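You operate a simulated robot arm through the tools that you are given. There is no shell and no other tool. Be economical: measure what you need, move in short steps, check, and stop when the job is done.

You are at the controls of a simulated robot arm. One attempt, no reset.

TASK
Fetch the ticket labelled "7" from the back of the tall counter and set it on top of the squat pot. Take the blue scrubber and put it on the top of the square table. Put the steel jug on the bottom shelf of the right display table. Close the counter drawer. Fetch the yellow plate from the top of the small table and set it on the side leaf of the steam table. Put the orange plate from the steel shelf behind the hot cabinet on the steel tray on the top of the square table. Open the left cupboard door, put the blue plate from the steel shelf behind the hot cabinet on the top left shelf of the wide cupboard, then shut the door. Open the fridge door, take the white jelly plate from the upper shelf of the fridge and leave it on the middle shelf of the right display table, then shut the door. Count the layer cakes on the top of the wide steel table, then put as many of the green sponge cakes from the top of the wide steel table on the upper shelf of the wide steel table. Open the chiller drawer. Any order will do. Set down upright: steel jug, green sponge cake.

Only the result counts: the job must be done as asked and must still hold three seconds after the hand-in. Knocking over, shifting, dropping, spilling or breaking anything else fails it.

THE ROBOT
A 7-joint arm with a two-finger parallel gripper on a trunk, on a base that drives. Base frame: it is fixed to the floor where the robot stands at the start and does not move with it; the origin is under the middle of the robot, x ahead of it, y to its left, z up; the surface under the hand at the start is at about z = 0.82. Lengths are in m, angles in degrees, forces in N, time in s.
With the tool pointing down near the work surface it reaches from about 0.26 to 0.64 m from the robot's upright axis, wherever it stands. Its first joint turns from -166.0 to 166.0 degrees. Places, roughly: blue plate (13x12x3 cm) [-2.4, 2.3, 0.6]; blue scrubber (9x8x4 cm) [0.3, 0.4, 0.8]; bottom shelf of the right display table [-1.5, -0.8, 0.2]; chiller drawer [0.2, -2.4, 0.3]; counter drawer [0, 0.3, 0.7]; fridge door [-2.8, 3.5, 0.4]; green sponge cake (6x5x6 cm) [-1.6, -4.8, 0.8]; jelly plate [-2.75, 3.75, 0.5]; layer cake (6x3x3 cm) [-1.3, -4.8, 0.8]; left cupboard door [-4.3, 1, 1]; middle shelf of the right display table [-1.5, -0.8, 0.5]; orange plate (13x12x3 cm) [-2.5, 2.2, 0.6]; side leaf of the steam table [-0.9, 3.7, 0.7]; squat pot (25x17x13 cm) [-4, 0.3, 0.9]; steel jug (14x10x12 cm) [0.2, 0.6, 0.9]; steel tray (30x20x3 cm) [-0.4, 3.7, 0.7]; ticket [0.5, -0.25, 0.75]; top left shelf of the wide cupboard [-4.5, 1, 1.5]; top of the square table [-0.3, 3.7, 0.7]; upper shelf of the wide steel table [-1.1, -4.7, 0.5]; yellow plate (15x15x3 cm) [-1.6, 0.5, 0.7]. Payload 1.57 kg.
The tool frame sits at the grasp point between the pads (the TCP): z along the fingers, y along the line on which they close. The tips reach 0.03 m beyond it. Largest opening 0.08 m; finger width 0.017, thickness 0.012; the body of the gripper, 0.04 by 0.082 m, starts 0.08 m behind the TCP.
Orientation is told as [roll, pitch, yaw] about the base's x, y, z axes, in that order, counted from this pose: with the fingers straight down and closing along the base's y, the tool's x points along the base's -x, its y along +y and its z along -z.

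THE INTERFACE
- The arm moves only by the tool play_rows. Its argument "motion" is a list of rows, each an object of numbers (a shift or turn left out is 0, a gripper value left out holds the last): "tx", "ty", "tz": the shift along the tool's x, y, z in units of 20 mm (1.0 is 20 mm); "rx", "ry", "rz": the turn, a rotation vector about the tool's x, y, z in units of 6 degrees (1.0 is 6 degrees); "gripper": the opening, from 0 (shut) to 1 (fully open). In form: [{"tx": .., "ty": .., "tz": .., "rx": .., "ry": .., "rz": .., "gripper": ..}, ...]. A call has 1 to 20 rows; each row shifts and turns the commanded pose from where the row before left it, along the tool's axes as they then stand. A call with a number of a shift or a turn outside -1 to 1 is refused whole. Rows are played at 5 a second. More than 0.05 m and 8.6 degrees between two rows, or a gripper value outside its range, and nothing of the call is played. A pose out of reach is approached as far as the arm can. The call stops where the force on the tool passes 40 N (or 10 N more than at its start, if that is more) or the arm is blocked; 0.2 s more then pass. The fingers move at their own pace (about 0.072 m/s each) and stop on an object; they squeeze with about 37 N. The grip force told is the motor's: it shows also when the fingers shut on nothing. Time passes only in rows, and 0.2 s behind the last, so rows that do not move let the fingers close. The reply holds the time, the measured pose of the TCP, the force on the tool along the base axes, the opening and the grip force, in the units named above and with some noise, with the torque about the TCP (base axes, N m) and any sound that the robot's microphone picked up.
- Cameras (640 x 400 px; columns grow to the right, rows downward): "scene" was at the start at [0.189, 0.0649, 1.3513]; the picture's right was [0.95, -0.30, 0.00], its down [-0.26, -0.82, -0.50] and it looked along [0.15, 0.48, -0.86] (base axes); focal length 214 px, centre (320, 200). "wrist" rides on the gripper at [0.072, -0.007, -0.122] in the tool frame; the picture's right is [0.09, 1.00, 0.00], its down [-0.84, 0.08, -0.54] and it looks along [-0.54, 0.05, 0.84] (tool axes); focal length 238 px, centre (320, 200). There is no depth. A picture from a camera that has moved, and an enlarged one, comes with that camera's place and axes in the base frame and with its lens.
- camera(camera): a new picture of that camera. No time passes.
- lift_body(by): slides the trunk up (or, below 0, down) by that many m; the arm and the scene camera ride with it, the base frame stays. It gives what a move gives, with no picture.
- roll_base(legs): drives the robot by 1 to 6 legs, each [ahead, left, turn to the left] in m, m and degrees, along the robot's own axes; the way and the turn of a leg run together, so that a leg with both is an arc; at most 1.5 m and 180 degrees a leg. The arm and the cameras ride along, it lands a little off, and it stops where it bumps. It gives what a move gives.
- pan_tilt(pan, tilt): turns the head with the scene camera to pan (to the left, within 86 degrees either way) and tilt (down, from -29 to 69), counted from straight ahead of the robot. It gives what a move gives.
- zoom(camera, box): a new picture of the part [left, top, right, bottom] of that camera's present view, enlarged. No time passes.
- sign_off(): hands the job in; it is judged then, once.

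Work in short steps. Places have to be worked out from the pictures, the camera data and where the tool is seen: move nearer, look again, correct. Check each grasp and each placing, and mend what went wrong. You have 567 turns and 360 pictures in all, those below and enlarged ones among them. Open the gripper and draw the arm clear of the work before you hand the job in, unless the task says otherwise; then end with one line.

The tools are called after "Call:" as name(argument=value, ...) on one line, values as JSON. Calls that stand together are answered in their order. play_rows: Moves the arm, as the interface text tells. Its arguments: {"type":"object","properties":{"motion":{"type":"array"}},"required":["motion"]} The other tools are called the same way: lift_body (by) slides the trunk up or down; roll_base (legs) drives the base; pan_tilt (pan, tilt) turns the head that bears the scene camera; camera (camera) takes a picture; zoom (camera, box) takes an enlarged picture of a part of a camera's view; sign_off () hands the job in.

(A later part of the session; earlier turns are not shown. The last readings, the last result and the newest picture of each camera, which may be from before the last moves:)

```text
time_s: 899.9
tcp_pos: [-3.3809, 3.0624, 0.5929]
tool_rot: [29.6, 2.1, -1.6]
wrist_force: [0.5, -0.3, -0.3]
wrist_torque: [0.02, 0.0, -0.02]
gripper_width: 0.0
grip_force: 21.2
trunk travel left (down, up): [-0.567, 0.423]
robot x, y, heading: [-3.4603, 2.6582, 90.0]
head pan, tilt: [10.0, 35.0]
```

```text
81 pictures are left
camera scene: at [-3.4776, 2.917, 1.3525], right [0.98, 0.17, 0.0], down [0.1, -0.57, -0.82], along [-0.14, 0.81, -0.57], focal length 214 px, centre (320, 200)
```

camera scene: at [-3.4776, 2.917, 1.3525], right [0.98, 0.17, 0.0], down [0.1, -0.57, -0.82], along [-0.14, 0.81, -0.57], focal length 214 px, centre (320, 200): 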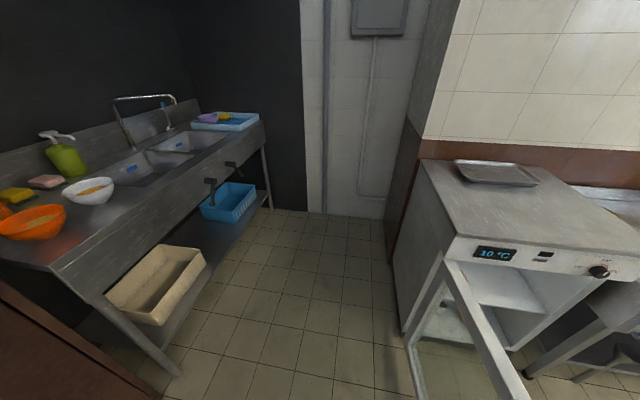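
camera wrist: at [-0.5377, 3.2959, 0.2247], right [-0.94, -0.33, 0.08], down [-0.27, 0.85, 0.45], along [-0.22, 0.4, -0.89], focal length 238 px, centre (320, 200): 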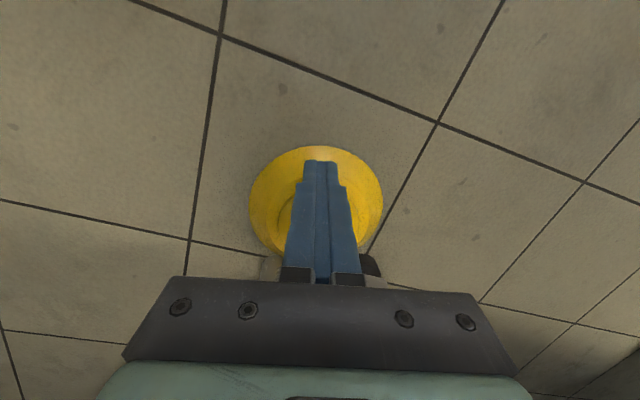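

Call:
play_rows(motion=[{"tx": -1, "ty": 0.35, "tz": 0.2}, {"tx": -1, "ty": 0.35, "tz": 0.2}, {"tx": -1, "ty": 0.35, "tz": 0.2}, {"tx": -1, "ty": 0.35, "tz": 0.2}, {"tx": -1, "ty": 0.35, "tz": 0.2}, {"tx": -1}, {"tx": -1}, {"tx": -1}, {"tx": -1}, {"tx": -0.8}, {"tx": -0.5}, {"tx": -0.5}, {"tx": -0.5}, {"tx": -0.5}, {"tx": -0.5, "ty": 0.1}, {"tx": -0.5, "ty": 0.1}, {"tx": -0.5, "ty": 0.12}, {"tx": -0.5, "ty": 0.15}, {"tx": -0.5, "ty": 0.17, "tz": 0.1}, {"tx": -0.5, "ty": 0.2, "tz": 0.12}])

Call:
play_rows(motion=[{"tx": -0.5, "ty": 0.2, "tz": 0.12}, {"tx": -0.5, "ty": 0.22, "tz": 0.13}, {"tx": -0.5, "ty": 0.24, "tz": 0.14}, {"tx": -0.5, "ty": 0.26, "tz": 0.15}, {"tx": -0.48, "ty": 0.28, "tz": 0.16}, {"tx": -0.47, "ty": 0.3, "tz": 0.17}, {"tx": -0.46, "ty": 0.32, "tz": 0.18}, {"tx": -0.44, "ty": 0.34, "tz": 0.2}, {"tx": -0.42, "ty": 0.36, "tz": 0.2}, {"tx": -0.4, "ty": 0.38, "tz": 0.22}])

Call:
camera(camera="scene")

```text
time_s: 904.1
tcp_pos: [-3.0914, 3.0978, 0.6067]
tool_rot: [29.8, 2.0, -1.6]
wrist_force: [0.7, 0.2, 0.3]
wrist_torque: [-0.02, 0.01, -0.03]
gripper_width: 0.0
grip_force: 21.3
out of reach, approached as far as the arm can: row 18, 19, 20
trunk travel left (down, up): [-0.567, 0.423]
robot x, y, heading: [-3.4604, 2.6565, 90.0]
head pan, tilt: [10.0, 35.0]
```

```text
time_s: 906.3
tcp_pos: [-3.0453, 3.1185, 0.6736]
tool_rot: [29.7, 2.0, -1.6]
wrist_force: [0.2, -0.4, -0.8]
wrist_torque: [-0.02, 0.02, 0.01]
gripper_width: 0.0
grip_force: 20.8
out of reach, approached as far as the arm can: row 1, 2, 3, 4, 5, 6, 7, 8, 9, 10
trunk travel left (down, up): [-0.567, 0.423]
robot x, y, heading: [-3.4643, 2.6536, 90.0]
head pan, tilt: [10.0, 35.0]
```

```text
80 pictures are left
camera scene: at [-3.4775, 2.9164, 1.3526], right [0.98, 0.17, 0.0], down [0.1, -0.56, -0.82], along [-0.14, 0.81, -0.57], focal length 214 px, centre (320, 200)
```

scene: 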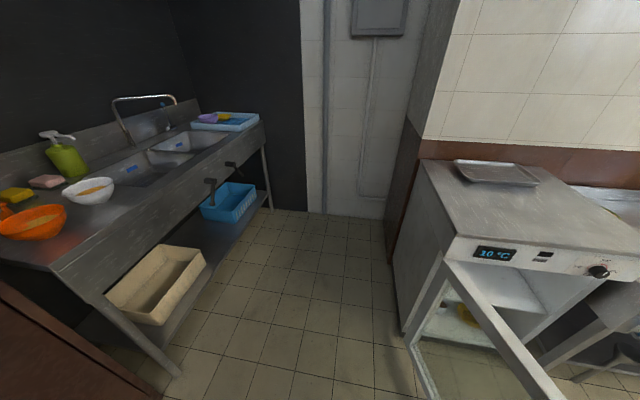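

Arm at its limit; push the door on with the base.

Call:
roll_base(legs=[[0.03, -0.08, 0]])

Call:
roll_base(legs=[[0.05, -0.08, 0]])

Call:
roll_base(legs=[[0.06, -0.07, 0]])

Call:
camera(camera="scene")

```text
time_s: 907.4
tcp_pos: [-2.965, 3.1479, 0.6715]
tool_rot: [29.6, 2.0, -1.6]
wrist_force: [0.6, 0.4, 0.4]
wrist_torque: [0.01, 0.03, -0.02]
gripper_width: 0.0
grip_force: 21.9
trunk travel left (down, up): [-0.567, 0.423]
robot x, y, heading: [-3.38, 2.6903, 90.0]
head pan, tilt: [10.0, 35.0]
```

```text
time_s: 908.5
tcp_pos: [-2.8838, 3.1989, 0.6725]
tool_rot: [29.7, 2.0, -1.7]
wrist_force: [1.2, 0.7, 0.2]
wrist_torque: [-0.01, 0.0, 0.01]
gripper_width: 0.0
grip_force: 21.5
trunk travel left (down, up): [-0.567, 0.423]
robot x, y, heading: [-3.2981, 2.7359, 90.3]
head pan, tilt: [10.0, 35.0]
```

```text
time_s: 909.6
tcp_pos: [-2.8149, 3.2571, 0.6729]
tool_rot: [29.8, 1.9, -1.6]
wrist_force: [-0.1, 0.1, -0.1]
wrist_torque: [0.0, 0.0, 0.0]
gripper_width: 0.0
grip_force: 21.8
trunk travel left (down, up): [-0.567, 0.423]
robot x, y, heading: [-3.2325, 2.7986, 90.1]
head pan, tilt: [10.0, 35.0]
```

```text
79 pictures are left
camera scene: at [-3.2469, 3.0565, 1.3525], right [0.98, 0.17, 0.0], down [0.1, -0.57, -0.82], along [-0.14, 0.81, -0.57], focal length 214 px, centre (320, 200)
```

scene: 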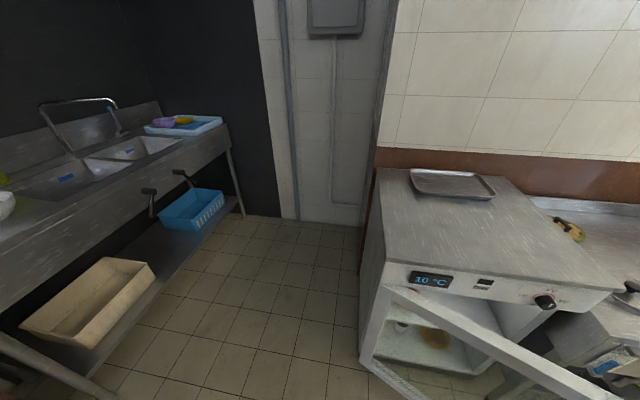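

Call:
roll_base(legs=[[0.07, -0.06, 0]])

Call:
roll_base(legs=[[0.07, -0.03, 0]])

Call:
roll_base(legs=[[0.05, 0, 0]])

Call:
camera(camera="scene")

```text
time_s: 910.8
tcp_pos: [-2.7548, 3.327, 0.6718]
tool_rot: [29.7, 2.0, -1.5]
wrist_force: [-0.7, 0.3, 0.3]
wrist_torque: [-0.03, 0.02, -0.03]
gripper_width: 0.0
grip_force: 21.6
trunk travel left (down, up): [-0.567, 0.423]
robot x, y, heading: [-3.171, 2.8679, 89.9]
head pan, tilt: [10.0, 35.0]
```

```text
time_s: 911.8
tcp_pos: [-2.7247, 3.3962, 0.6732]
tool_rot: [29.6, 2.0, -1.7]
wrist_force: [0.3, 0.2, 0.3]
wrist_torque: [0.0, -0.01, -0.01]
gripper_width: 0.0
grip_force: 21.0
trunk travel left (down, up): [-0.567, 0.423]
robot x, y, heading: [-3.1441, 2.9368, 89.7]
head pan, tilt: [10.0, 35.0]
```

```text
time_s: 912.7
tcp_pos: [-2.7253, 3.4454, 0.6721]
tool_rot: [29.7, 2.0, -1.7]
wrist_force: [0.0, -0.6, 0.0]
wrist_torque: [-0.02, 0.02, -0.03]
gripper_width: 0.0
grip_force: 21.4
trunk travel left (down, up): [-0.567, 0.423]
robot x, y, heading: [-3.1406, 2.9883, 90.0]
head pan, tilt: [10.0, 35.0]
```

```text
78 pictures are left
camera scene: at [-3.1571, 3.2456, 1.3523], right [0.99, 0.17, 0.0], down [0.1, -0.57, -0.82], along [-0.14, 0.81, -0.57], focal length 214 px, centre (320, 200)
```

scene: 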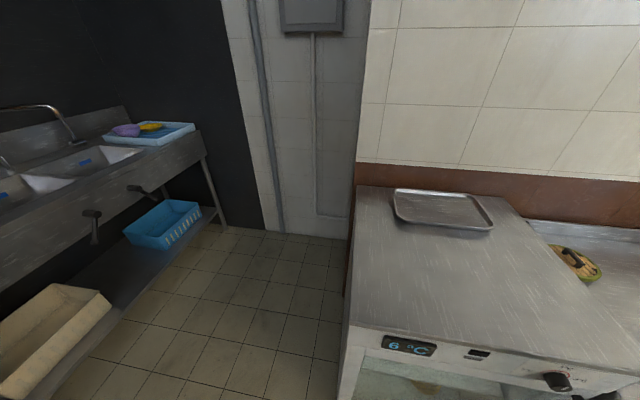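

Call:
play_rows(motion=[{"ty": 0.26, "tz": 0.15}, {"ty": 0.26, "tz": 0.15}, {"ty": 0.26, "tz": 0.15}, {"ty": 0.26, "tz": 0.15}, {"ty": 0.26, "tz": 0.15}, {"ty": 0.26, "tz": 0.15}, {"ty": 0.26, "tz": 0.15}])

Call:
pan_tilt(pan=-40, tilt=50)

Call:
camera(camera="scene")

```text
time_s: 914.3
tcp_pos: [-2.7304, 3.4633, 0.6813]
tool_rot: [29.6, 2.0, -1.7]
wrist_force: [4.3, -11.3, -2.1]
wrist_torque: [-0.29, -0.08, 0.0]
gripper_width: 0.0002
grip_force: 21.3
out of reach, approached as far as the arm can: row 1, 2, 4, 5, 7
trunk travel left (down, up): [-0.567, 0.423]
robot x, y, heading: [-3.1404, 2.9856, 90.2]
head pan, tilt: [10.0, 35.0]
```

```text
time_s: 915.5
tcp_pos: [-2.731, 3.4641, 0.6814]
tool_rot: [29.7, 1.9, -1.7]
wrist_force: [5.8, -19.6, -2.6]
wrist_torque: [-0.5, -0.18, 0.02]
gripper_width: 0.0001
grip_force: 20.9
trunk travel left (down, up): [-0.567, 0.423]
robot x, y, heading: [-3.1421, 2.9885, 90.1]
head pan, tilt: [-40.0, 50.0]
```

```text
77 pictures are left
camera scene: at [-3.0919, 3.2157, 1.3311], right [0.77, -0.64, 0.0], down [-0.49, -0.59, -0.64], along [0.41, 0.49, -0.77], focal length 214 px, centre (320, 200)
```

scene: 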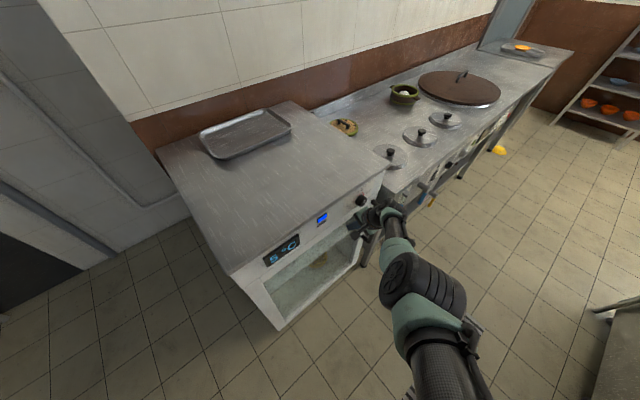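

Fridge shut (5 °C, indicator lit). Now the scrubber: raise, and drive to the counter.

Call:
roll_base(legs=[[-0.06, 0, 0]])

Call:
lift_body(by=0.35)

Call:
roll_base(legs=[[0, -1.2, 0], [0, -1.2, 0], [0, 0, -90], [0, -1.3, 0], [0, -1.25, 0]])

Call:
pan_tilt(pan=0, tilt=40)

Call:
camera(camera="scene")

```text
time_s: 916.5
tcp_pos: [-2.7319, 3.4064, 0.6813]
tool_rot: [29.8, 1.9, -1.7]
wrist_force: [0.2, 0.4, 0.7]
wrist_torque: [-0.04, -0.02, -0.04]
gripper_width: 0.0
grip_force: 21.7
trunk travel left (down, up): [-0.567, 0.423]
robot x, y, heading: [-3.1411, 2.9283, 89.9]
head pan, tilt: [-40.0, 50.0]
```

```text
time_s: 919.9
tcp_pos: [-2.7323, 3.4063, 1.0307]
tool_rot: [29.8, 2.0, -1.7]
wrist_force: [-0.5, 0.6, 0.0]
wrist_torque: [0.01, -0.01, -0.03]
gripper_width: 0.0
grip_force: 21.3
trunk travel left (down, up): [-0.917, 0.073]
robot x, y, heading: [-3.1424, 2.9295, 90.0]
head pan, tilt: [-40.0, 50.0]
```

```text
time_s: 947.5
tcp_pos: [-0.2629, -0.0254, 1.0313]
tool_rot: [29.9, 1.9, -92.0]
wrist_force: [-0.9, -1.2, -0.4]
wrist_torque: [-0.02, 0.0, -0.01]
gripper_width: 0.0002
grip_force: 21.7
trunk travel left (down, up): [-0.917, 0.073]
robot x, y, heading: [-0.7423, 0.3827, -0.3]
head pan, tilt: [-40.0, 50.0]
```

```text
time_s: 948.6
tcp_pos: [-0.2638, -0.0265, 1.0313]
tool_rot: [29.8, 1.9, -91.9]
wrist_force: [0.5, 0.3, -0.2]
wrist_torque: [0.01, 0.0, -0.01]
gripper_width: 0.0001
grip_force: 21.5
trunk travel left (down, up): [-0.917, 0.073]
robot x, y, heading: [-0.7419, 0.3862, -0.4]
head pan, tilt: [0.0, 40.0]
```

```text
76 pictures are left
camera scene: at [-0.4875, 0.3841, 1.695], right [-0.01, -1.0, 0.0], down [-0.64, 0.0, -0.77], along [0.77, -0.01, -0.64], focal length 214 px, centre (320, 200)
```

scene: 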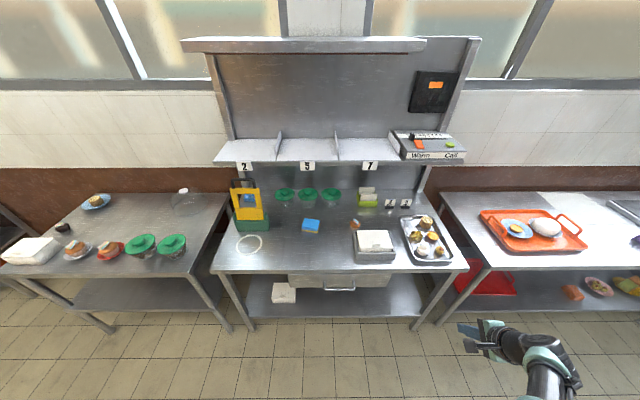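

Raise is fine; bring the hand to the front centre with the tool straight down and approach the scrubber.

Call:
play_rows(motion=[{"tx": 1, "rx": 0.5}, {"tx": 1, "rx": 0.5}, {"tx": 1, "rx": 0.5}, {"tx": 1, "rx": 0.5}, {"tx": 1, "rx": 0.5}, {"tx": 1, "rx": 0.5}, {"tx": 1, "rx": 0.5}, {"tx": 1, "rx": 0.5}, {"tx": 1, "rx": 0.5}, {"tx": 1, "rx": 0.5}, {"tx": 1}, {"tx": 1}, {"tx": 1}, {"tx": 1}, {"tx": 1}, {"tx": 1}, {"tx": 1}, {"tx": 1}, {"tx": 1}, {"tx": 1, "gripper": 1}])

Call:
roll_base(legs=[[0.5, 0.06, 0.4]])

Call:
camera(camera="wrist")

```text
time_s: 952.8
tcp_pos: [-0.1786, 0.33, 0.9945]
tool_rot: [-0.3, 1.8, -91.9]
wrist_force: [-0.5, 0.1, 0.3]
wrist_torque: [0.0, 0.0, -0.02]
gripper_width: 0.0524
grip_force: 0.0
out of reach, approached as far as the arm can: row 1, 2, 3, 4, 5, 6, 7, 9, 11, 12, 13, 14, 15, 16, 17, 18, 19
trunk travel left (down, up): [-0.917, 0.073]
robot x, y, heading: [-0.7412, 0.3831, -0.3]
head pan, tilt: [0.0, 40.0]
```

```text
time_s: 955.7
tcp_pos: [0.3168, 0.3903, 0.9939]
tool_rot: [-0.3, 2.0, -91.7]
wrist_force: [-0.1, 0.3, 0.2]
wrist_torque: [0.01, -0.01, 0.03]
gripper_width: 0.0801
grip_force: 0.0
trunk travel left (down, up): [-0.917, 0.073]
robot x, y, heading: [-0.2453, 0.442, 0.1]
head pan, tilt: [0.0, 40.0]
```

```text
75 pictures are left
camera wrist: at [0.313, 0.4573, 1.1176], right [1.0, 0.06, 0.0], down [0.06, -0.86, 0.51], along [0.03, -0.51, -0.86], focal length 238 px, centre (320, 200)
```

wrist: 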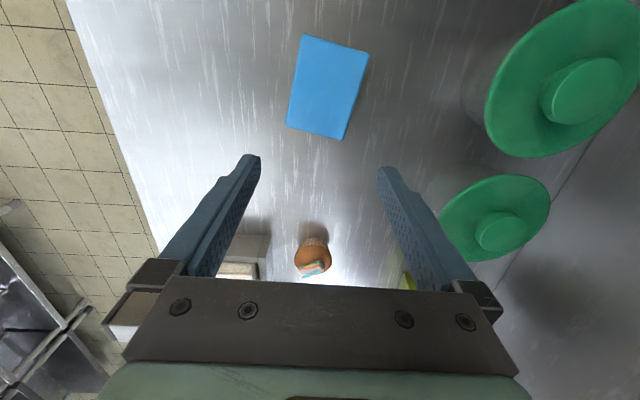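

Scrubber is 60×84 mm rotated ~9°, centre ≈[0.319,0.430]. Align, then lower.

Call:
play_rows(motion=[{"rz": 0.6, "tx": 0.65}, {"rz": 0.6, "tx": 0.65}, {"tx": 0.65, "ty": 0.13}, {}])

Call:
lift_body(by=-0.08)

Call:
camera(camera="wrist")

```text
time_s: 956.7
tcp_pos: [0.3234, 0.4284, 0.9948]
tool_rot: [-0.4, 1.8, -98.8]
wrist_force: [-0.5, -0.6, 0.3]
wrist_torque: [-0.01, 0.0, 0.0]
gripper_width: 0.0798
grip_force: 0.1
trunk travel left (down, up): [-0.917, 0.073]
robot x, y, heading: [-0.2434, 0.4468, 0.1]
head pan, tilt: [0.0, 40.0]
```

```text
time_s: 957.9
tcp_pos: [0.3236, 0.4285, 0.9138]
tool_rot: [-0.4, 1.9, -98.9]
wrist_force: [-0.4, 0.5, -0.2]
wrist_torque: [-0.03, 0.0, 0.02]
gripper_width: 0.08
grip_force: 0.1
trunk travel left (down, up): [-0.837, 0.153]
robot x, y, heading: [-0.2445, 0.4413, -0.0]
head pan, tilt: [0.0, 40.0]
```

```text
74 pictures are left
camera wrist: at [0.3285, 0.4955, 1.0387], right [1.0, -0.06, -0.01], down [-0.05, -0.86, 0.51], along [-0.04, -0.51, -0.86], focal length 238 px, centre (320, 200)
```

wrist: 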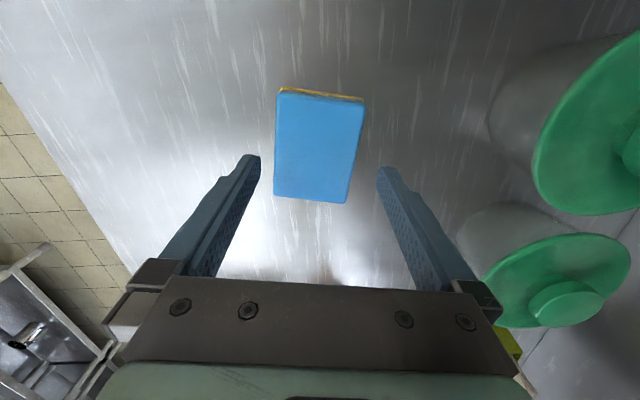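

Call:
play_rows(motion=[{"tx": 0.4}, {}])

Call:
lift_body(by=-0.057)

Call:
play_rows(motion=[{"gripper": 0.5}, {"gripper": 0}, {}, {}])

Call:
lift_body(by=0.2)

Call:
camera(camera="wrist")

```text
time_s: 958.5
tcp_pos: [0.3249, 0.4352, 0.9156]
tool_rot: [-0.5, 1.9, -98.8]
wrist_force: [0.0, -0.2, -0.2]
wrist_torque: [0.04, -0.01, -0.04]
gripper_width: 0.0801
grip_force: 0.0
trunk travel left (down, up): [-0.837, 0.153]
robot x, y, heading: [-0.2421, 0.4419, -0.2]
head pan, tilt: [0.0, 40.0]
```

```text
time_s: 959.5
tcp_pos: [0.3248, 0.4368, 0.8585]
tool_rot: [-0.6, 1.9, -98.9]
wrist_force: [0.1, -0.1, -0.1]
wrist_torque: [-0.02, 0.0, -0.01]
gripper_width: 0.08
grip_force: 0.0
trunk travel left (down, up): [-0.78, 0.21]
robot x, y, heading: [-0.2423, 0.443, 0.2]
head pan, tilt: [0.0, 40.0]
```

```text
time_s: 960.5
tcp_pos: [0.3257, 0.4363, 0.8572]
tool_rot: [-0.5, 1.8, -98.9]
wrist_force: [-0.2, 0.0, 1.3]
wrist_torque: [-0.06, 0.07, -0.03]
gripper_width: 0.0694
grip_force: 37.1
trunk travel left (down, up): [-0.78, 0.21]
robot x, y, heading: [-0.2496, 0.4435, -0.1]
head pan, tilt: [0.0, 40.0]
```

```text
time_s: 962.6
tcp_pos: [0.3233, 0.436, 1.0591]
tool_rot: [-0.6, 1.9, -98.7]
wrist_force: [0.3, -0.6, 0.8]
wrist_torque: [-0.02, 0.01, -0.02]
gripper_width: 0.0695
grip_force: 37.0
trunk travel left (down, up): [-0.98, 0.01]
robot x, y, heading: [-0.2423, 0.4412, 0.1]
head pan, tilt: [0.0, 40.0]
```

```text
73 pictures are left
camera wrist: at [0.3291, 0.5032, 1.1818], right [1.0, -0.06, -0.01], down [-0.05, -0.86, 0.51], along [-0.04, -0.51, -0.86], focal length 238 px, centre (320, 200)
```

wrist: 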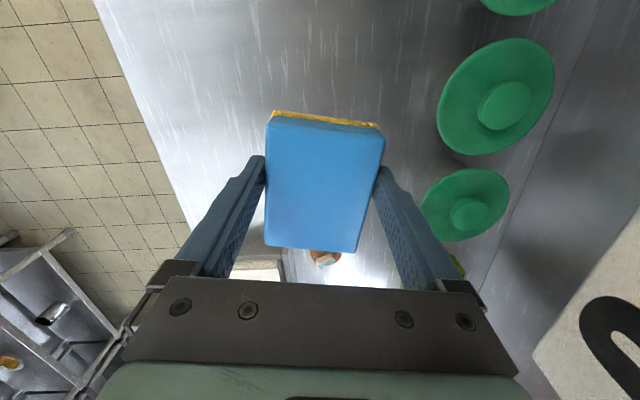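

Scrubber held. Drive to the square table.

Call:
roll_base(legs=[[-0.4, 0, 0], [0, 0, 90], [1.2, 0, 0], [0.95, -0.1, 0], [0, -0.4, 0]])

Call:
pan_tilt(pan=0, tilt=45)

Call:
camera(camera="scene")

```text
time_s: 981.3
tcp_pos: [-0.1081, 3.167, 1.0582]
tool_rot: [-0.4, 2.0, -9.0]
wrist_force: [0.2, -0.8, -1.2]
wrist_torque: [0.01, 0.01, 0.01]
gripper_width: 0.069
grip_force: 36.8
trunk travel left (down, up): [-0.98, 0.01]
robot x, y, heading: [-0.1159, 2.5955, 89.6]
head pan, tilt: [0.0, 40.0]
```

```text
time_s: 982.0
tcp_pos: [-0.1068, 3.1665, 1.0568]
tool_rot: [-0.5, 1.9, -9.0]
wrist_force: [-0.1, -0.7, -0.7]
wrist_torque: [-0.02, 0.02, 0.0]
gripper_width: 0.0691
grip_force: 37.0
trunk travel left (down, up): [-0.98, 0.01]
robot x, y, heading: [-0.116, 2.5951, 89.7]
head pan, tilt: [0.0, 45.0]
```

```text
72 pictures are left
camera scene: at [-0.1156, 2.8503, 1.7508], right [1.0, 0.0, 0.0], down [0.0, -0.71, -0.71], along [0.0, 0.71, -0.71], focal length 214 px, centre (320, 200)
```

scene: 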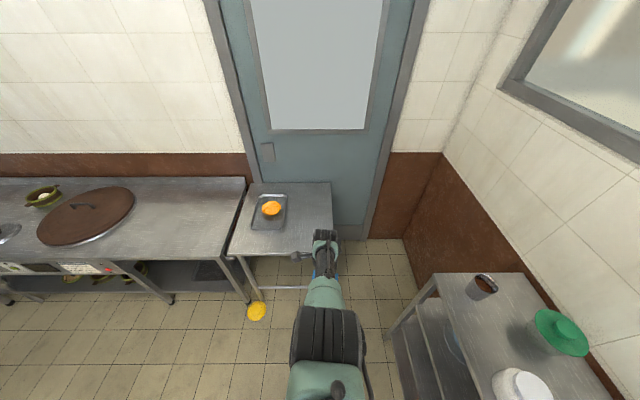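

Call:
roll_base(legs=[[0.45, 0.07, 0.3]])

Call:
lift_body(by=-0.2)

Call:
camera(camera="scene")

```text
time_s: 984.7
tcp_pos: [-0.1782, 3.6122, 1.0584]
tool_rot: [-0.4, 1.9, -8.8]
wrist_force: [-0.6, 0.3, -1.0]
wrist_torque: [0.01, 0.05, -0.02]
gripper_width: 0.0688
grip_force: 36.3
trunk travel left (down, up): [-0.98, 0.01]
robot x, y, heading: [-0.1818, 3.044, 90.1]
head pan, tilt: [0.0, 45.0]
```

```text
time_s: 986.9
tcp_pos: [-0.1762, 3.6144, 0.8594]
tool_rot: [-0.5, 1.9, -8.7]
wrist_force: [-1.1, 0.0, -0.4]
wrist_torque: [0.04, 0.0, -0.01]
gripper_width: 0.0691
grip_force: 37.4
trunk travel left (down, up): [-0.78, 0.21]
robot x, y, heading: [-0.1867, 3.0426, 89.7]
head pan, tilt: [0.0, 45.0]
```

```text
71 pictures are left
camera scene: at [-0.1853, 3.2972, 1.5508], right [1.0, 0.0, 0.0], down [0.0, -0.71, -0.71], along [0.0, 0.71, -0.71], focal length 214 px, centre (320, 200)
```

scene: 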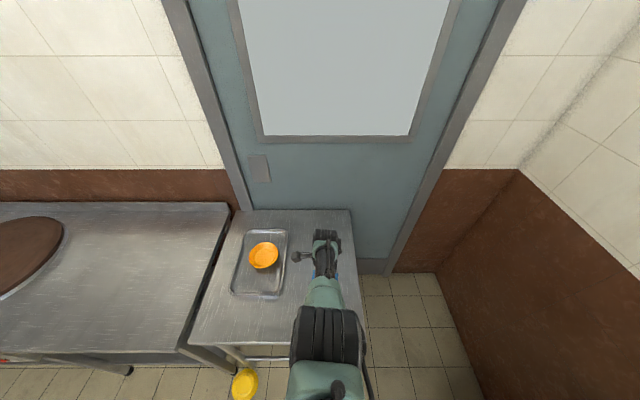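

Call:
lift_body(by=-0.07)

Call:
lift_body(by=-0.01)

Call:
lift_body(by=-0.006)

```text
time_s: 988.0
tcp_pos: [-0.1768, 3.6145, 0.7891]
tool_rot: [-0.5, 1.8, -8.8]
wrist_force: [0.8, -0.5, -0.8]
wrist_torque: [-0.03, 0.02, -0.02]
gripper_width: 0.0689
grip_force: 37.3
trunk travel left (down, up): [-0.71, 0.28]
robot x, y, heading: [-0.1838, 3.0488, 90.2]
head pan, tilt: [0.0, 45.0]
```

```text
time_s: 988.5
tcp_pos: [-0.1768, 3.6141, 0.7789]
tool_rot: [-0.5, 2.0, -8.8]
wrist_force: [-0.3, -0.4, 2.7]
wrist_torque: [-0.07, -0.13, -0.01]
gripper_width: 0.0689
grip_force: 36.8
trunk travel left (down, up): [-0.7, 0.29]
robot x, y, heading: [-0.1884, 3.0466, 90.1]
head pan, tilt: [0.0, 45.0]
```

```text
time_s: 989.1
tcp_pos: [-0.1763, 3.6145, 0.7766]
tool_rot: [-0.2, 1.9, -8.9]
wrist_force: [0.7, -9.5, 32.6]
wrist_torque: [-0.39, 0.04, -0.03]
gripper_width: 0.0694
grip_force: 36.9
trunk travel left (down, up): [-0.694, 0.296]
robot x, y, heading: [-0.1851, 3.0442, 90.0]
head pan, tilt: [0.0, 45.0]
```

Seated. Open and rise.

Call:
play_rows(motion=[{"gripper": 0.95}, {"gripper": 1}, {}])

Call:
lift_body(by=0.2)

Call:
camera(camera="wrist")

```text
time_s: 989.9
tcp_pos: [-0.1765, 3.6143, 0.772]
tool_rot: [-0.5, 1.9, -8.7]
wrist_force: [0.4, -0.8, 0.1]
wrist_torque: [-0.04, 0.02, -0.02]
gripper_width: 0.0801
grip_force: 0.0
trunk travel left (down, up): [-0.694, 0.296]
robot x, y, heading: [-0.1834, 3.0425, 89.9]
head pan, tilt: [0.0, 45.0]
```

```text
time_s: 992.0
tcp_pos: [-0.1788, 3.6135, 0.972]
tool_rot: [-0.5, 1.9, -8.8]
wrist_force: [0.4, 0.2, 0.5]
wrist_torque: [0.0, -0.01, 0.01]
gripper_width: 0.08
grip_force: 0.0
trunk travel left (down, up): [-0.894, 0.096]
robot x, y, heading: [-0.1837, 3.0451, 89.7]
head pan, tilt: [0.0, 45.0]
```

```text
70 pictures are left
camera wrist: at [-0.2455, 3.6178, 1.0959], right [0.06, 1.0, -0.01], down [0.86, -0.05, 0.51], along [0.51, -0.04, -0.86], focal length 238 px, centre (320, 200)
```

wrist: 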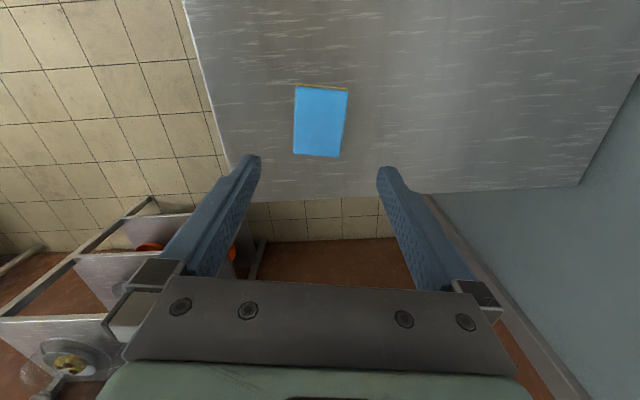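

Scrubber placed. Now the chiller drawer: drive south.

Call:
roll_base(legs=[[-0.45, 0, 0], [0, 0.45, 0], [-1.4, 0, 0], [-1.4, 0, 0], [-1.4, 0, 0], [-0.5, 0, 0]])

Call:
roll_base(legs=[[0, 0, -90]])

Call:
pan_tilt(pan=0, tilt=35)

Call:
camera(camera="scene")

```text
time_s: 1019.4
tcp_pos: [-0.6081, -1.5344, 0.9726]
tool_rot: [-0.5, 1.9, -8.4]
wrist_force: [0.1, -0.1, -0.4]
wrist_torque: [-0.02, -0.02, -0.01]
gripper_width: 0.0799
grip_force: 0.1
trunk travel left (down, up): [-0.894, 0.096]
robot x, y, heading: [-0.6081, -2.106, 90.4]
head pan, tilt: [0.0, 45.0]
```

```text
time_s: 1023.6
tcp_pos: [-0.0423, -2.1106, 0.9725]
tool_rot: [-0.5, 1.9, -98.9]
wrist_force: [-0.4, -0.7, -0.3]
wrist_torque: [0.01, 0.02, 0.01]
gripper_width: 0.08
grip_force: 0.0
trunk travel left (down, up): [-0.894, 0.096]
robot x, y, heading: [-0.6082, -2.1044, -0.1]
head pan, tilt: [0.0, 45.0]
```

```text
time_s: 1024.3
tcp_pos: [-0.0418, -2.1111, 0.9736]
tool_rot: [-0.6, 1.9, -98.9]
wrist_force: [-0.4, -0.3, 0.6]
wrist_torque: [0.04, 0.02, 0.0]
gripper_width: 0.0802
grip_force: 0.1
trunk travel left (down, up): [-0.894, 0.096]
robot x, y, heading: [-0.6126, -2.104, 0.0]
head pan, tilt: [0.0, 35.0]
```

```text
69 pictures are left
camera scene: at [-0.3545, -2.1027, 1.6796], right [0.0, -1.0, 0.0], down [-0.57, 0.0, -0.82], along [0.82, 0.0, -0.57], focal length 214 px, centre (320, 200)
```

scene: 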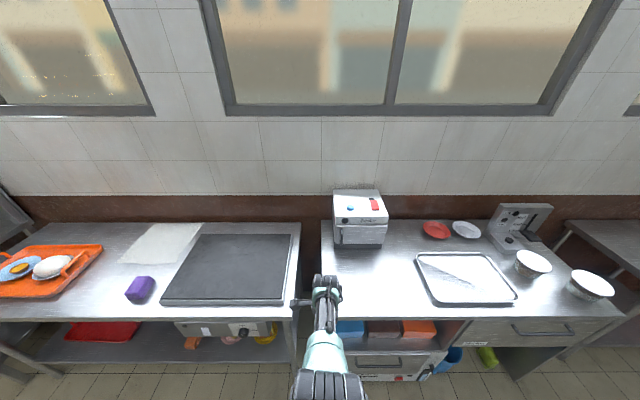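

Call:
roll_base(legs=[[-0.12, -0.3, 0]])

Call:
lift_body(by=-0.4)

Call:
lift_body(by=-0.2)

Call:
camera(camera="scene")

```text
time_s: 1026.5
tcp_pos: [-0.1632, -2.4106, 0.9728]
tool_rot: [-0.5, 1.8, -98.8]
wrist_force: [-0.1, 0.1, 0.9]
wrist_torque: [-0.01, 0.03, 0.01]
gripper_width: 0.0802
grip_force: 0.0
trunk travel left (down, up): [-0.894, 0.096]
robot x, y, heading: [-0.7322, -2.4032, 0.1]
head pan, tilt: [0.0, 35.0]
```

```text
time_s: 1030.3
tcp_pos: [-0.1637, -2.4109, 0.5729]
tool_rot: [-0.4, 1.9, -98.7]
wrist_force: [-1.4, -1.6, 0.0]
wrist_torque: [-0.03, -0.03, 0.0]
gripper_width: 0.0798
grip_force: 0.2
trunk travel left (down, up): [-0.494, 0.496]
robot x, y, heading: [-0.7297, -2.4034, -0.1]
head pan, tilt: [0.0, 35.0]
```

```text
time_s: 1032.5
tcp_pos: [-0.1635, -2.4109, 0.3721]
tool_rot: [-0.6, 1.9, -98.9]
wrist_force: [0.4, -0.8, -1.2]
wrist_torque: [0.01, -0.02, 0.0]
gripper_width: 0.08
grip_force: 0.2
trunk travel left (down, up): [-0.294, 0.696]
robot x, y, heading: [-0.7347, -2.4034, -0.1]
head pan, tilt: [0.0, 35.0]
```

```text
68 pictures are left
camera scene: at [-0.4755, -2.4035, 1.0797], right [0.0, -1.0, 0.0], down [-0.57, 0.0, -0.82], along [0.82, 0.0, -0.57], focal length 214 px, centre (320, 200)
```

scene: 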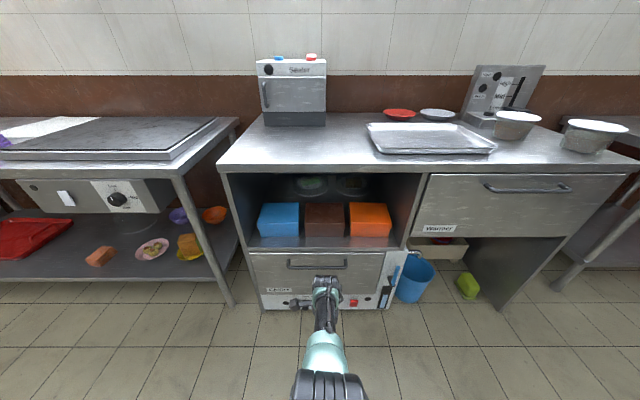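

Call:
zoom(camera="scene", box=[230, 230, 410, 330])

```text
3.56 times, centred on (320, 280) of scene
camera zoom: at [-0.4755, -2.4035, 1.0797], right [0.0, -1.0, 0.0], down [-0.57, 0.0, -0.82], along [0.82, 0.0, -0.57], focal length 763 px, centre (320, -84)
```

zoom: 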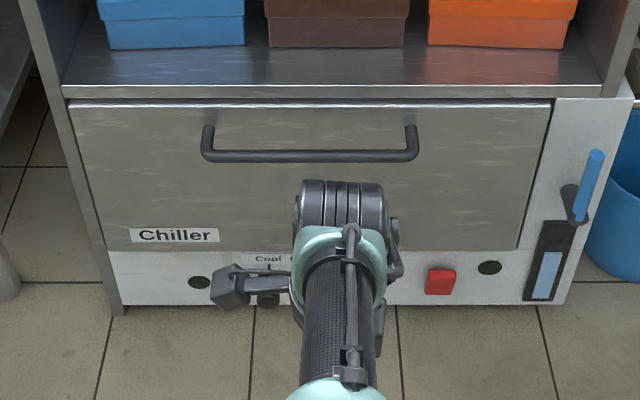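

Chiller drawer: horizontal bar handle at ≈[0.12,-2.39,0.31]. Turn the tool horizontal with fingers closing vertically.

Call:
play_rows(motion=[{"rz": -0.74, "tz": -0.8}, {"rz": -0.74, "tz": -0.8}, {"rx": -1, "tz": -0.6}, {"rx": -1, "tz": -0.6}, {"rx": -1, "tz": -0.5}, {"rx": -1, "tz": -0.4}, {"rx": -1, "ty": 0.4}, {"rx": -1, "ty": 0.4}, {"rx": -1, "ty": 0.5}, {"rx": -1, "ty": 0.5}, {"rx": -1, "ty": 0.6}, {"rx": -1, "ty": 0.6}, {"rx": -1, "ty": 0.7}, {"rx": -1, "ty": 0.7}, {"rx": -1, "ty": 0.7}, {"rx": -1, "ty": 0.7}, {"rx": -0.9, "ty": 0.7}, {}])

Call:
lift_body(by=-0.2)

Call:
camera(camera="wrist")

```text
time_s: 1036.3
tcp_pos: [-0.0944, -2.4104, 0.5555]
tool_rot: [87.0, 2.6, -89.5]
wrist_force: [-0.4, -0.6, -0.8]
wrist_torque: [0.02, 0.03, 0.0]
gripper_width: 0.08
grip_force: 0.1
out of reach, approached as far as the arm can: row 17
trunk travel left (down, up): [-0.294, 0.696]
robot x, y, heading: [-0.732, -2.4017, 0.2]
head pan, tilt: [0.0, 35.0]
```

```text
time_s: 1038.5
tcp_pos: [-0.0946, -2.4105, 0.3548]
tool_rot: [87.1, 2.5, -89.4]
wrist_force: [0.1, -0.4, 0.6]
wrist_torque: [0.03, -0.02, 0.01]
gripper_width: 0.0799
grip_force: 0.0
trunk travel left (down, up): [-0.094, 0.896]
robot x, y, heading: [-0.7305, -2.4031, 0.0]
head pan, tilt: [0.0, 35.0]
```

```text
66 pictures are left
camera wrist: at [-0.2171, -2.3397, 0.3578], right [0.05, 0.05, 1.0], down [-0.53, -0.85, 0.07], along [0.85, -0.53, -0.02], focal length 238 px, centre (320, 200)
```

wrist: 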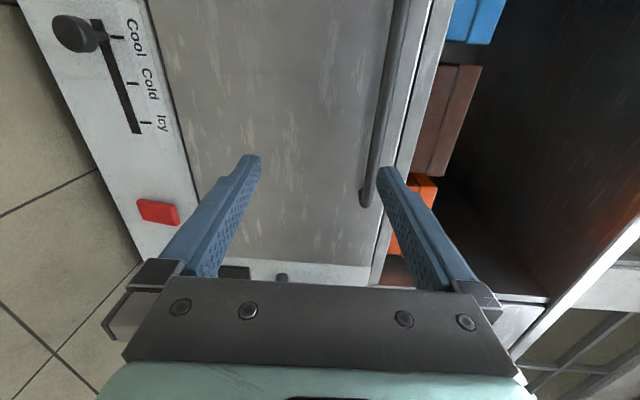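

Handle solved at ≈[0.04,-2.40,0.412]. Raise, narrow the opening, advance and grip.

Call:
lift_body(by=0.057)

Call:
play_rows(motion=[{"gripper": 0.5, "tz": 0.5}, {"tz": 0.8}, {"tz": 0.8}, {"tz": 0.7}, {"tz": 0.5}, {}])

Call:
camera(camera="wrist")

```text
time_s: 1039.4
tcp_pos: [-0.0939, -2.4098, 0.4122]
tool_rot: [87.0, 2.5, -89.4]
wrist_force: [0.0, -0.1, 0.2]
wrist_torque: [-0.01, -0.01, -0.01]
gripper_width: 0.0801
grip_force: 0.0
trunk travel left (down, up): [-0.151, 0.839]
robot x, y, heading: [-0.7311, -2.4062, 0.2]
head pan, tilt: [0.0, 35.0]
```

```text
time_s: 1040.8
tcp_pos: [-0.0268, -2.4094, 0.4088]
tool_rot: [87.0, 2.5, -89.4]
wrist_force: [-0.2, 0.0, 0.3]
wrist_torque: [0.0, 0.03, 0.0]
gripper_width: 0.0401
grip_force: 0.0
trunk travel left (down, up): [-0.151, 0.839]
robot x, y, heading: [-0.7336, -2.4043, -0.2]
head pan, tilt: [0.0, 35.0]
```

```text
65 pictures are left
camera wrist: at [-0.1507, -2.3392, 0.4115], right [0.05, 0.05, 1.0], down [-0.53, -0.85, 0.07], along [0.85, -0.53, -0.02], focal length 238 px, centre (320, 200)
```

wrist: 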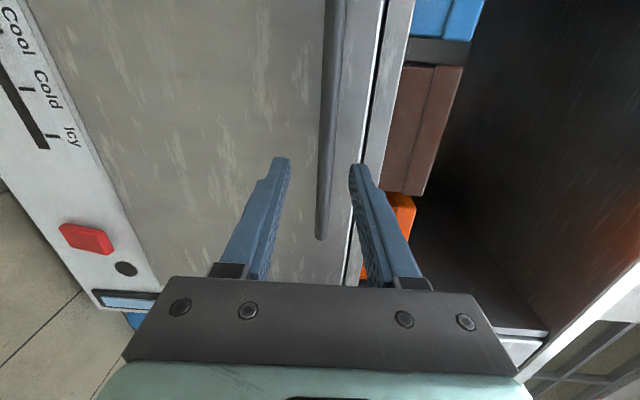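

Call:
play_rows(motion=[{"tz": 0.5}, {"tz": 0.5}, {"tz": 0.4}, {"tz": 0.4}, {"tz": 0.3}, {"tz": 0.3}, {"tz": 0.3}])

Call:
play_rows(motion=[{"gripper": 0.2}, {"gripper": 0}, {}, {}])

```text
time_s: 1042.4
tcp_pos: [0.0253, -2.4076, 0.4065]
tool_rot: [87.0, 2.5, -89.5]
wrist_force: [0.1, 0.4, 1.2]
wrist_torque: [0.01, 0.0, 0.0]
gripper_width: 0.0399
grip_force: 0.1
trunk travel left (down, up): [-0.151, 0.839]
robot x, y, heading: [-0.7294, -2.405, 0.1]
head pan, tilt: [0.0, 35.0]
```

```text
time_s: 1043.4
tcp_pos: [0.0259, -2.4071, 0.4121]
tool_rot: [87.6, 2.4, -89.4]
wrist_force: [1.4, 0.3, 17.6]
wrist_torque: [-0.57, -0.17, 0.26]
gripper_width: 0.0143
grip_force: 30.9
trunk travel left (down, up): [-0.151, 0.839]
robot x, y, heading: [-0.7335, -2.4039, -0.2]
head pan, tilt: [0.0, 35.0]
```

Gripped the bar (14 mm). Pull the drawer out with the base.

Call:
roll_base(legs=[[-0.12, 0, 0]])

Call:
roll_base(legs=[[-0.12, 0, 0]])

Call:
camera(camera="scene")

```text
time_s: 1044.7
tcp_pos: [-0.0924, -2.4067, 0.4112]
tool_rot: [87.6, 2.5, -89.4]
wrist_force: [-2.2, -1.5, 18.6]
wrist_torque: [-0.58, -0.15, 0.19]
gripper_width: 0.0143
grip_force: 30.9
trunk travel left (down, up): [-0.151, 0.839]
robot x, y, heading: [-0.8488, -2.4032, -0.0]
head pan, tilt: [0.0, 35.0]
```

```text
time_s: 1045.9
tcp_pos: [-0.21, -2.4089, 0.4107]
tool_rot: [87.7, 2.6, -89.5]
wrist_force: [-1.3, -5.0, 9.0]
wrist_torque: [-0.55, -0.07, 0.0]
gripper_width: 0.0145
grip_force: 30.5
trunk travel left (down, up): [-0.151, 0.839]
robot x, y, heading: [-0.9676, -2.406, 0.1]
head pan, tilt: [0.0, 35.0]
```

```text
64 pictures are left
camera scene: at [-0.7135, -2.4032, 0.937], right [0.0, -1.0, 0.0], down [-0.57, 0.0, -0.82], along [0.82, 0.0, -0.57], focal length 214 px, centre (320, 200)
```

scene: 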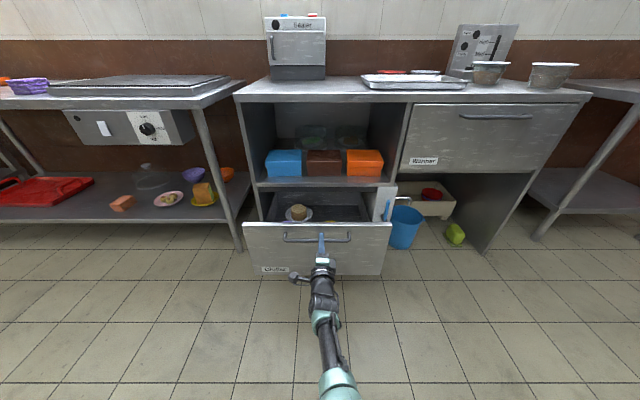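

Call:
roll_base(legs=[[-0.08, 0, 0]])

Call:
play_rows(motion=[{"gripper": 0.6}, {}, {}, {"tz": -0.8}, {"tz": -0.8}, {"tz": -0.8}, {"tz": -0.8}, {"tz": -0.8}])

Call:
roll_base(legs=[[-0.15, 0, 0]])

Call:
camera(camera="scene")

```text
time_s: 1047.0
tcp_pos: [-0.2891, -2.4087, 0.4108]
tool_rot: [87.7, 2.4, -89.4]
wrist_force: [-1.4, 2.6, 3.1]
wrist_torque: [-0.55, -0.05, 0.21]
gripper_width: 0.0143
grip_force: 30.4
trunk travel left (down, up): [-0.151, 0.839]
robot x, y, heading: [-1.0473, -2.4033, -0.2]
head pan, tilt: [0.0, 35.0]
```

```text
time_s: 1048.8
tcp_pos: [-0.3701, -2.4101, 0.414]
tool_rot: [87.7, 2.5, -89.5]
wrist_force: [2.3, -0.9, 0.1]
wrist_torque: [0.01, 0.02, 0.02]
gripper_width: 0.048
grip_force: 0.2
trunk travel left (down, up): [-0.151, 0.839]
robot x, y, heading: [-1.0513, -2.405, 0.2]
head pan, tilt: [0.0, 35.0]
```

```text
time_s: 1050.0
tcp_pos: [-0.4712, -2.4122, 0.4138]
tool_rot: [87.7, 2.6, -89.6]
wrist_force: [0.6, 0.0, 0.1]
wrist_torque: [-0.02, -0.01, -0.04]
gripper_width: 0.0481
grip_force: 0.1
trunk travel left (down, up): [-0.151, 0.839]
robot x, y, heading: [-1.1537, -2.4094, 0.0]
head pan, tilt: [0.0, 35.0]
stopped in leg 1: the robot was blocked; the commanded pose is now the measured one
```

```text
63 pictures are left
camera scene: at [-0.8942, -2.4051, 0.9366], right [0.0, -1.0, 0.0], down [-0.57, 0.0, -0.82], along [0.82, 0.0, -0.57], focal length 214 px, centre (320, 200)
```

scene: 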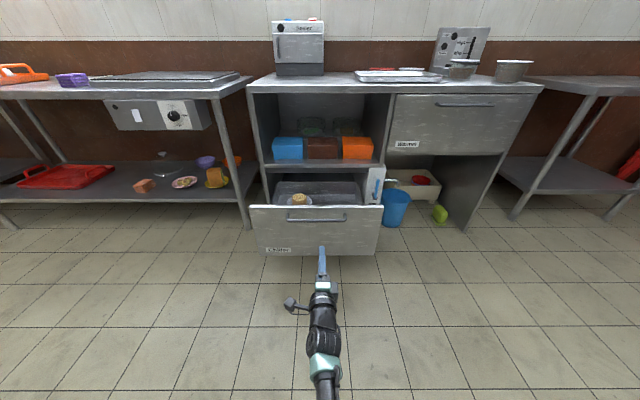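

Chiller drawer is open. Now to the wide steel table: raise, and drive south.

Call:
lift_body(by=0.4)

Call:
lift_body(by=0.25)

Call:
roll_base(legs=[[0.12, 0, 0], [0, -1.35, 0], [0, 0, -90]])

Call:
pan_tilt(pan=0, tilt=30)

Call:
camera(camera="scene")

```text
time_s: 1053.9
tcp_pos: [-0.4712, -2.4124, 0.813]
tool_rot: [87.7, 2.6, -89.6]
wrist_force: [-0.6, 0.3, -0.3]
wrist_torque: [0.0, 0.0, 0.0]
gripper_width: 0.0481
grip_force: 0.1
trunk travel left (down, up): [-0.551, 0.439]
robot x, y, heading: [-1.1501, -2.4083, 0.1]
head pan, tilt: [0.0, 35.0]
```

```text
time_s: 1056.4
tcp_pos: [-0.471, -2.4126, 1.0641]
tool_rot: [87.8, 2.7, -89.6]
wrist_force: [0.5, 0.3, -0.1]
wrist_torque: [0.0, 0.0, 0.03]
gripper_width: 0.0482
grip_force: 0.1
trunk travel left (down, up): [-0.801, 0.189]
robot x, y, heading: [-1.1494, -2.4045, 0.0]
head pan, tilt: [0.0, 35.0]
```

```text
time_s: 1067.8
tcp_pos: [-1.0256, -4.432, 1.0634]
tool_rot: [87.7, 2.7, -179.1]
wrist_force: [-0.3, 1.2, 0.0]
wrist_torque: [0.03, -0.03, 0.0]
gripper_width: 0.0481
grip_force: 0.0
trunk travel left (down, up): [-0.801, 0.189]
robot x, y, heading: [-1.0246, -3.7506, -89.4]
head pan, tilt: [0.0, 35.0]
```

```text
time_s: 1068.5
tcp_pos: [-1.026, -4.4323, 1.0626]
tool_rot: [87.7, 2.6, -179.1]
wrist_force: [-1.2, 0.4, -0.9]
wrist_torque: [0.01, 0.02, 0.01]
gripper_width: 0.0481
grip_force: 0.1
trunk travel left (down, up): [-0.801, 0.189]
robot x, y, heading: [-1.0273, -3.7524, -89.4]
head pan, tilt: [0.0, 30.0]
```

```text
62 pictures are left
camera scene: at [-1.0249, -4.011, 1.5944], right [-1.0, -0.01, 0.0], down [0.0, 0.5, -0.87], along [0.01, -0.87, -0.5], focal length 214 px, centre (320, 200)
```

scene: 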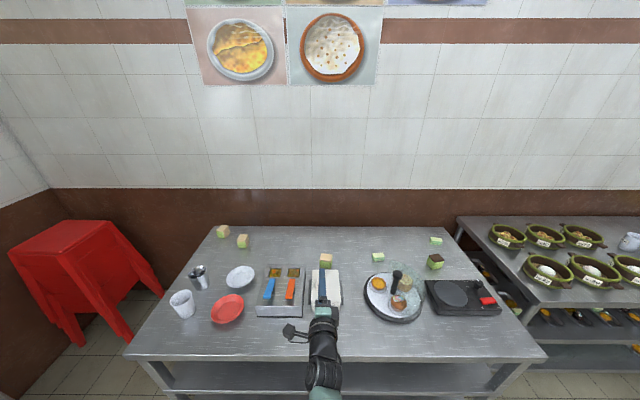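

Call:
zoom(camera="scene", box=[200, 215, 330, 290])

Call:
zoom(camera="scene", box=[300, 225, 460, 320])

```text
4.92 times, centred on (265, 252) of scene
camera zoom: at [-1.0249, -4.011, 1.5944], right [-1.0, -0.01, 0.0], down [0.0, 0.5, -0.87], along [0.01, -0.87, -0.5], focal length 1056 px, centre (591, -58)
```

zoom: 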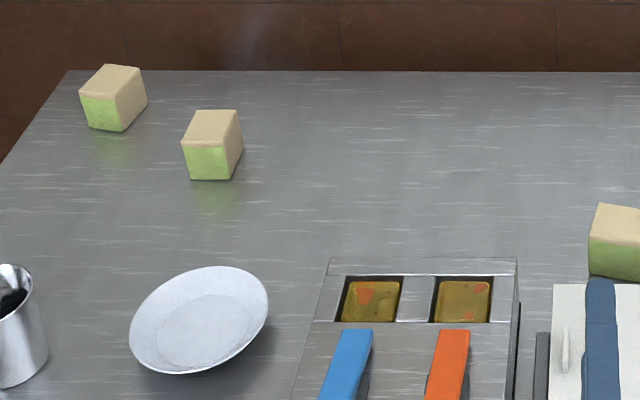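

```text
4.00 times, centred on (380, 272) of scene
camera zoom: at [-1.0249, -4.011, 1.5944], right [-1.0, -0.01, 0.0], down [0.0, 0.5, -0.87], along [0.01, -0.87, -0.5], focal length 858 px, centre (80, -90)
```

zoom: 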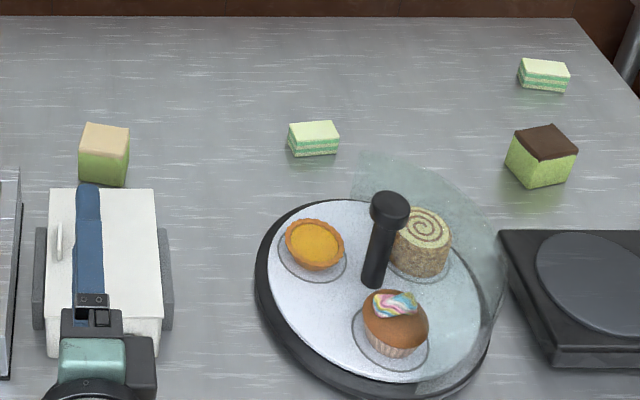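

Two layer cakes on the top (the green striped slices) ⇒ move two green sponge cakes (the chocolate-topped one at ≈[-1.56,-4.75], matching the place list, and the one at ≈[-1.05,-4.78]). Reorient the tool: fingers closing sideways, tilted.

Call:
play_rows(motion=[{"rz": -1, "gripper": 1}, {"rz": -1}, {"rz": -1}, {"rz": -1}, {"rz": -1}, {"rz": -1}, {"rz": -1}, {"rz": -1}, {"rz": -1}, {"rz": -1}, {"rz": -1}, {"rz": -1}, {"rz": -1}, {"rz": -1}, {"rz": -1}, {}])

Call:
play_rows(motion=[{"ry": 0.9}, {"ry": 0.9}, {"ry": 0.9}, {"ry": 0.9}, {"ry": 0.9}, {"ry": 0.9}, {"ry": 0.9}, {}])

Call:
roll_base(legs=[[0.1, -0.5, -0.5]])

Call:
camera(camera="wrist")

```text
time_s: 1071.9
tcp_pos: [-1.0243, -4.4321, 1.0629]
tool_rot: [46.9, -86.6, -135.9]
wrist_force: [0.0, -0.5, -1.0]
wrist_torque: [0.04, 0.0, 0.01]
gripper_width: 0.0799
grip_force: 0.1
trunk travel left (down, up): [-0.801, 0.189]
robot x, y, heading: [-1.0277, -3.7515, -89.6]
head pan, tilt: [0.0, 30.0]
```

```text
time_s: 1073.7
tcp_pos: [-1.0247, -4.4321, 1.0638]
tool_rot: [4.0, -49.9, -92.1]
wrist_force: [0.4, -0.3, -0.3]
wrist_torque: [0.02, 0.02, -0.01]
gripper_width: 0.0798
grip_force: 0.1
trunk travel left (down, up): [-0.801, 0.189]
robot x, y, heading: [-1.0267, -3.7522, -89.7]
head pan, tilt: [0.0, 30.0]
```

```text
time_s: 1076.7
tcp_pos: [-1.5283, -4.5324, 1.0635]
tool_rot: [4.1, -49.8, -92.6]
wrist_force: [-0.8, 0.0, 0.2]
wrist_torque: [0.02, 0.0, 0.01]
gripper_width: 0.0798
grip_force: 0.0
trunk travel left (down, up): [-0.801, 0.189]
robot x, y, heading: [-1.526, -3.852, -90.1]
head pan, tilt: [0.0, 30.0]
```

```text
59 pictures are left
camera wrist: at [-1.5371, -4.3935, 1.0865], right [1.0, 0.07, -0.03], down [0.03, -0.12, 0.99], along [0.06, -0.99, -0.13], focal length 238 px, centre (320, 200)
```

wrist: 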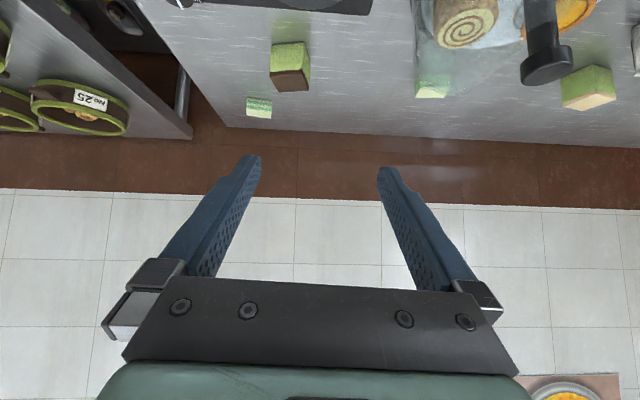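

Call:
zoom(camera="wrist", box=[230, 20, 350, 130])

```text
3.64 times, centred on (290, 75) of wrist
camera zoom: at [-1.5371, -4.3935, 1.0865], right [1.0, 0.07, -0.03], down [0.03, -0.12, 0.99], along [0.06, -0.99, -0.13], focal length 867 px, centre (429, 654)
```

zoom: 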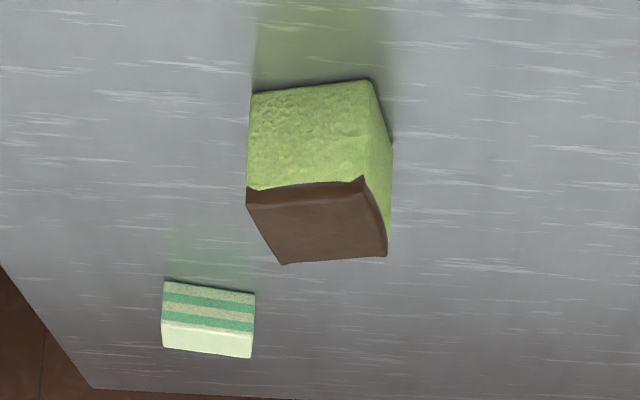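

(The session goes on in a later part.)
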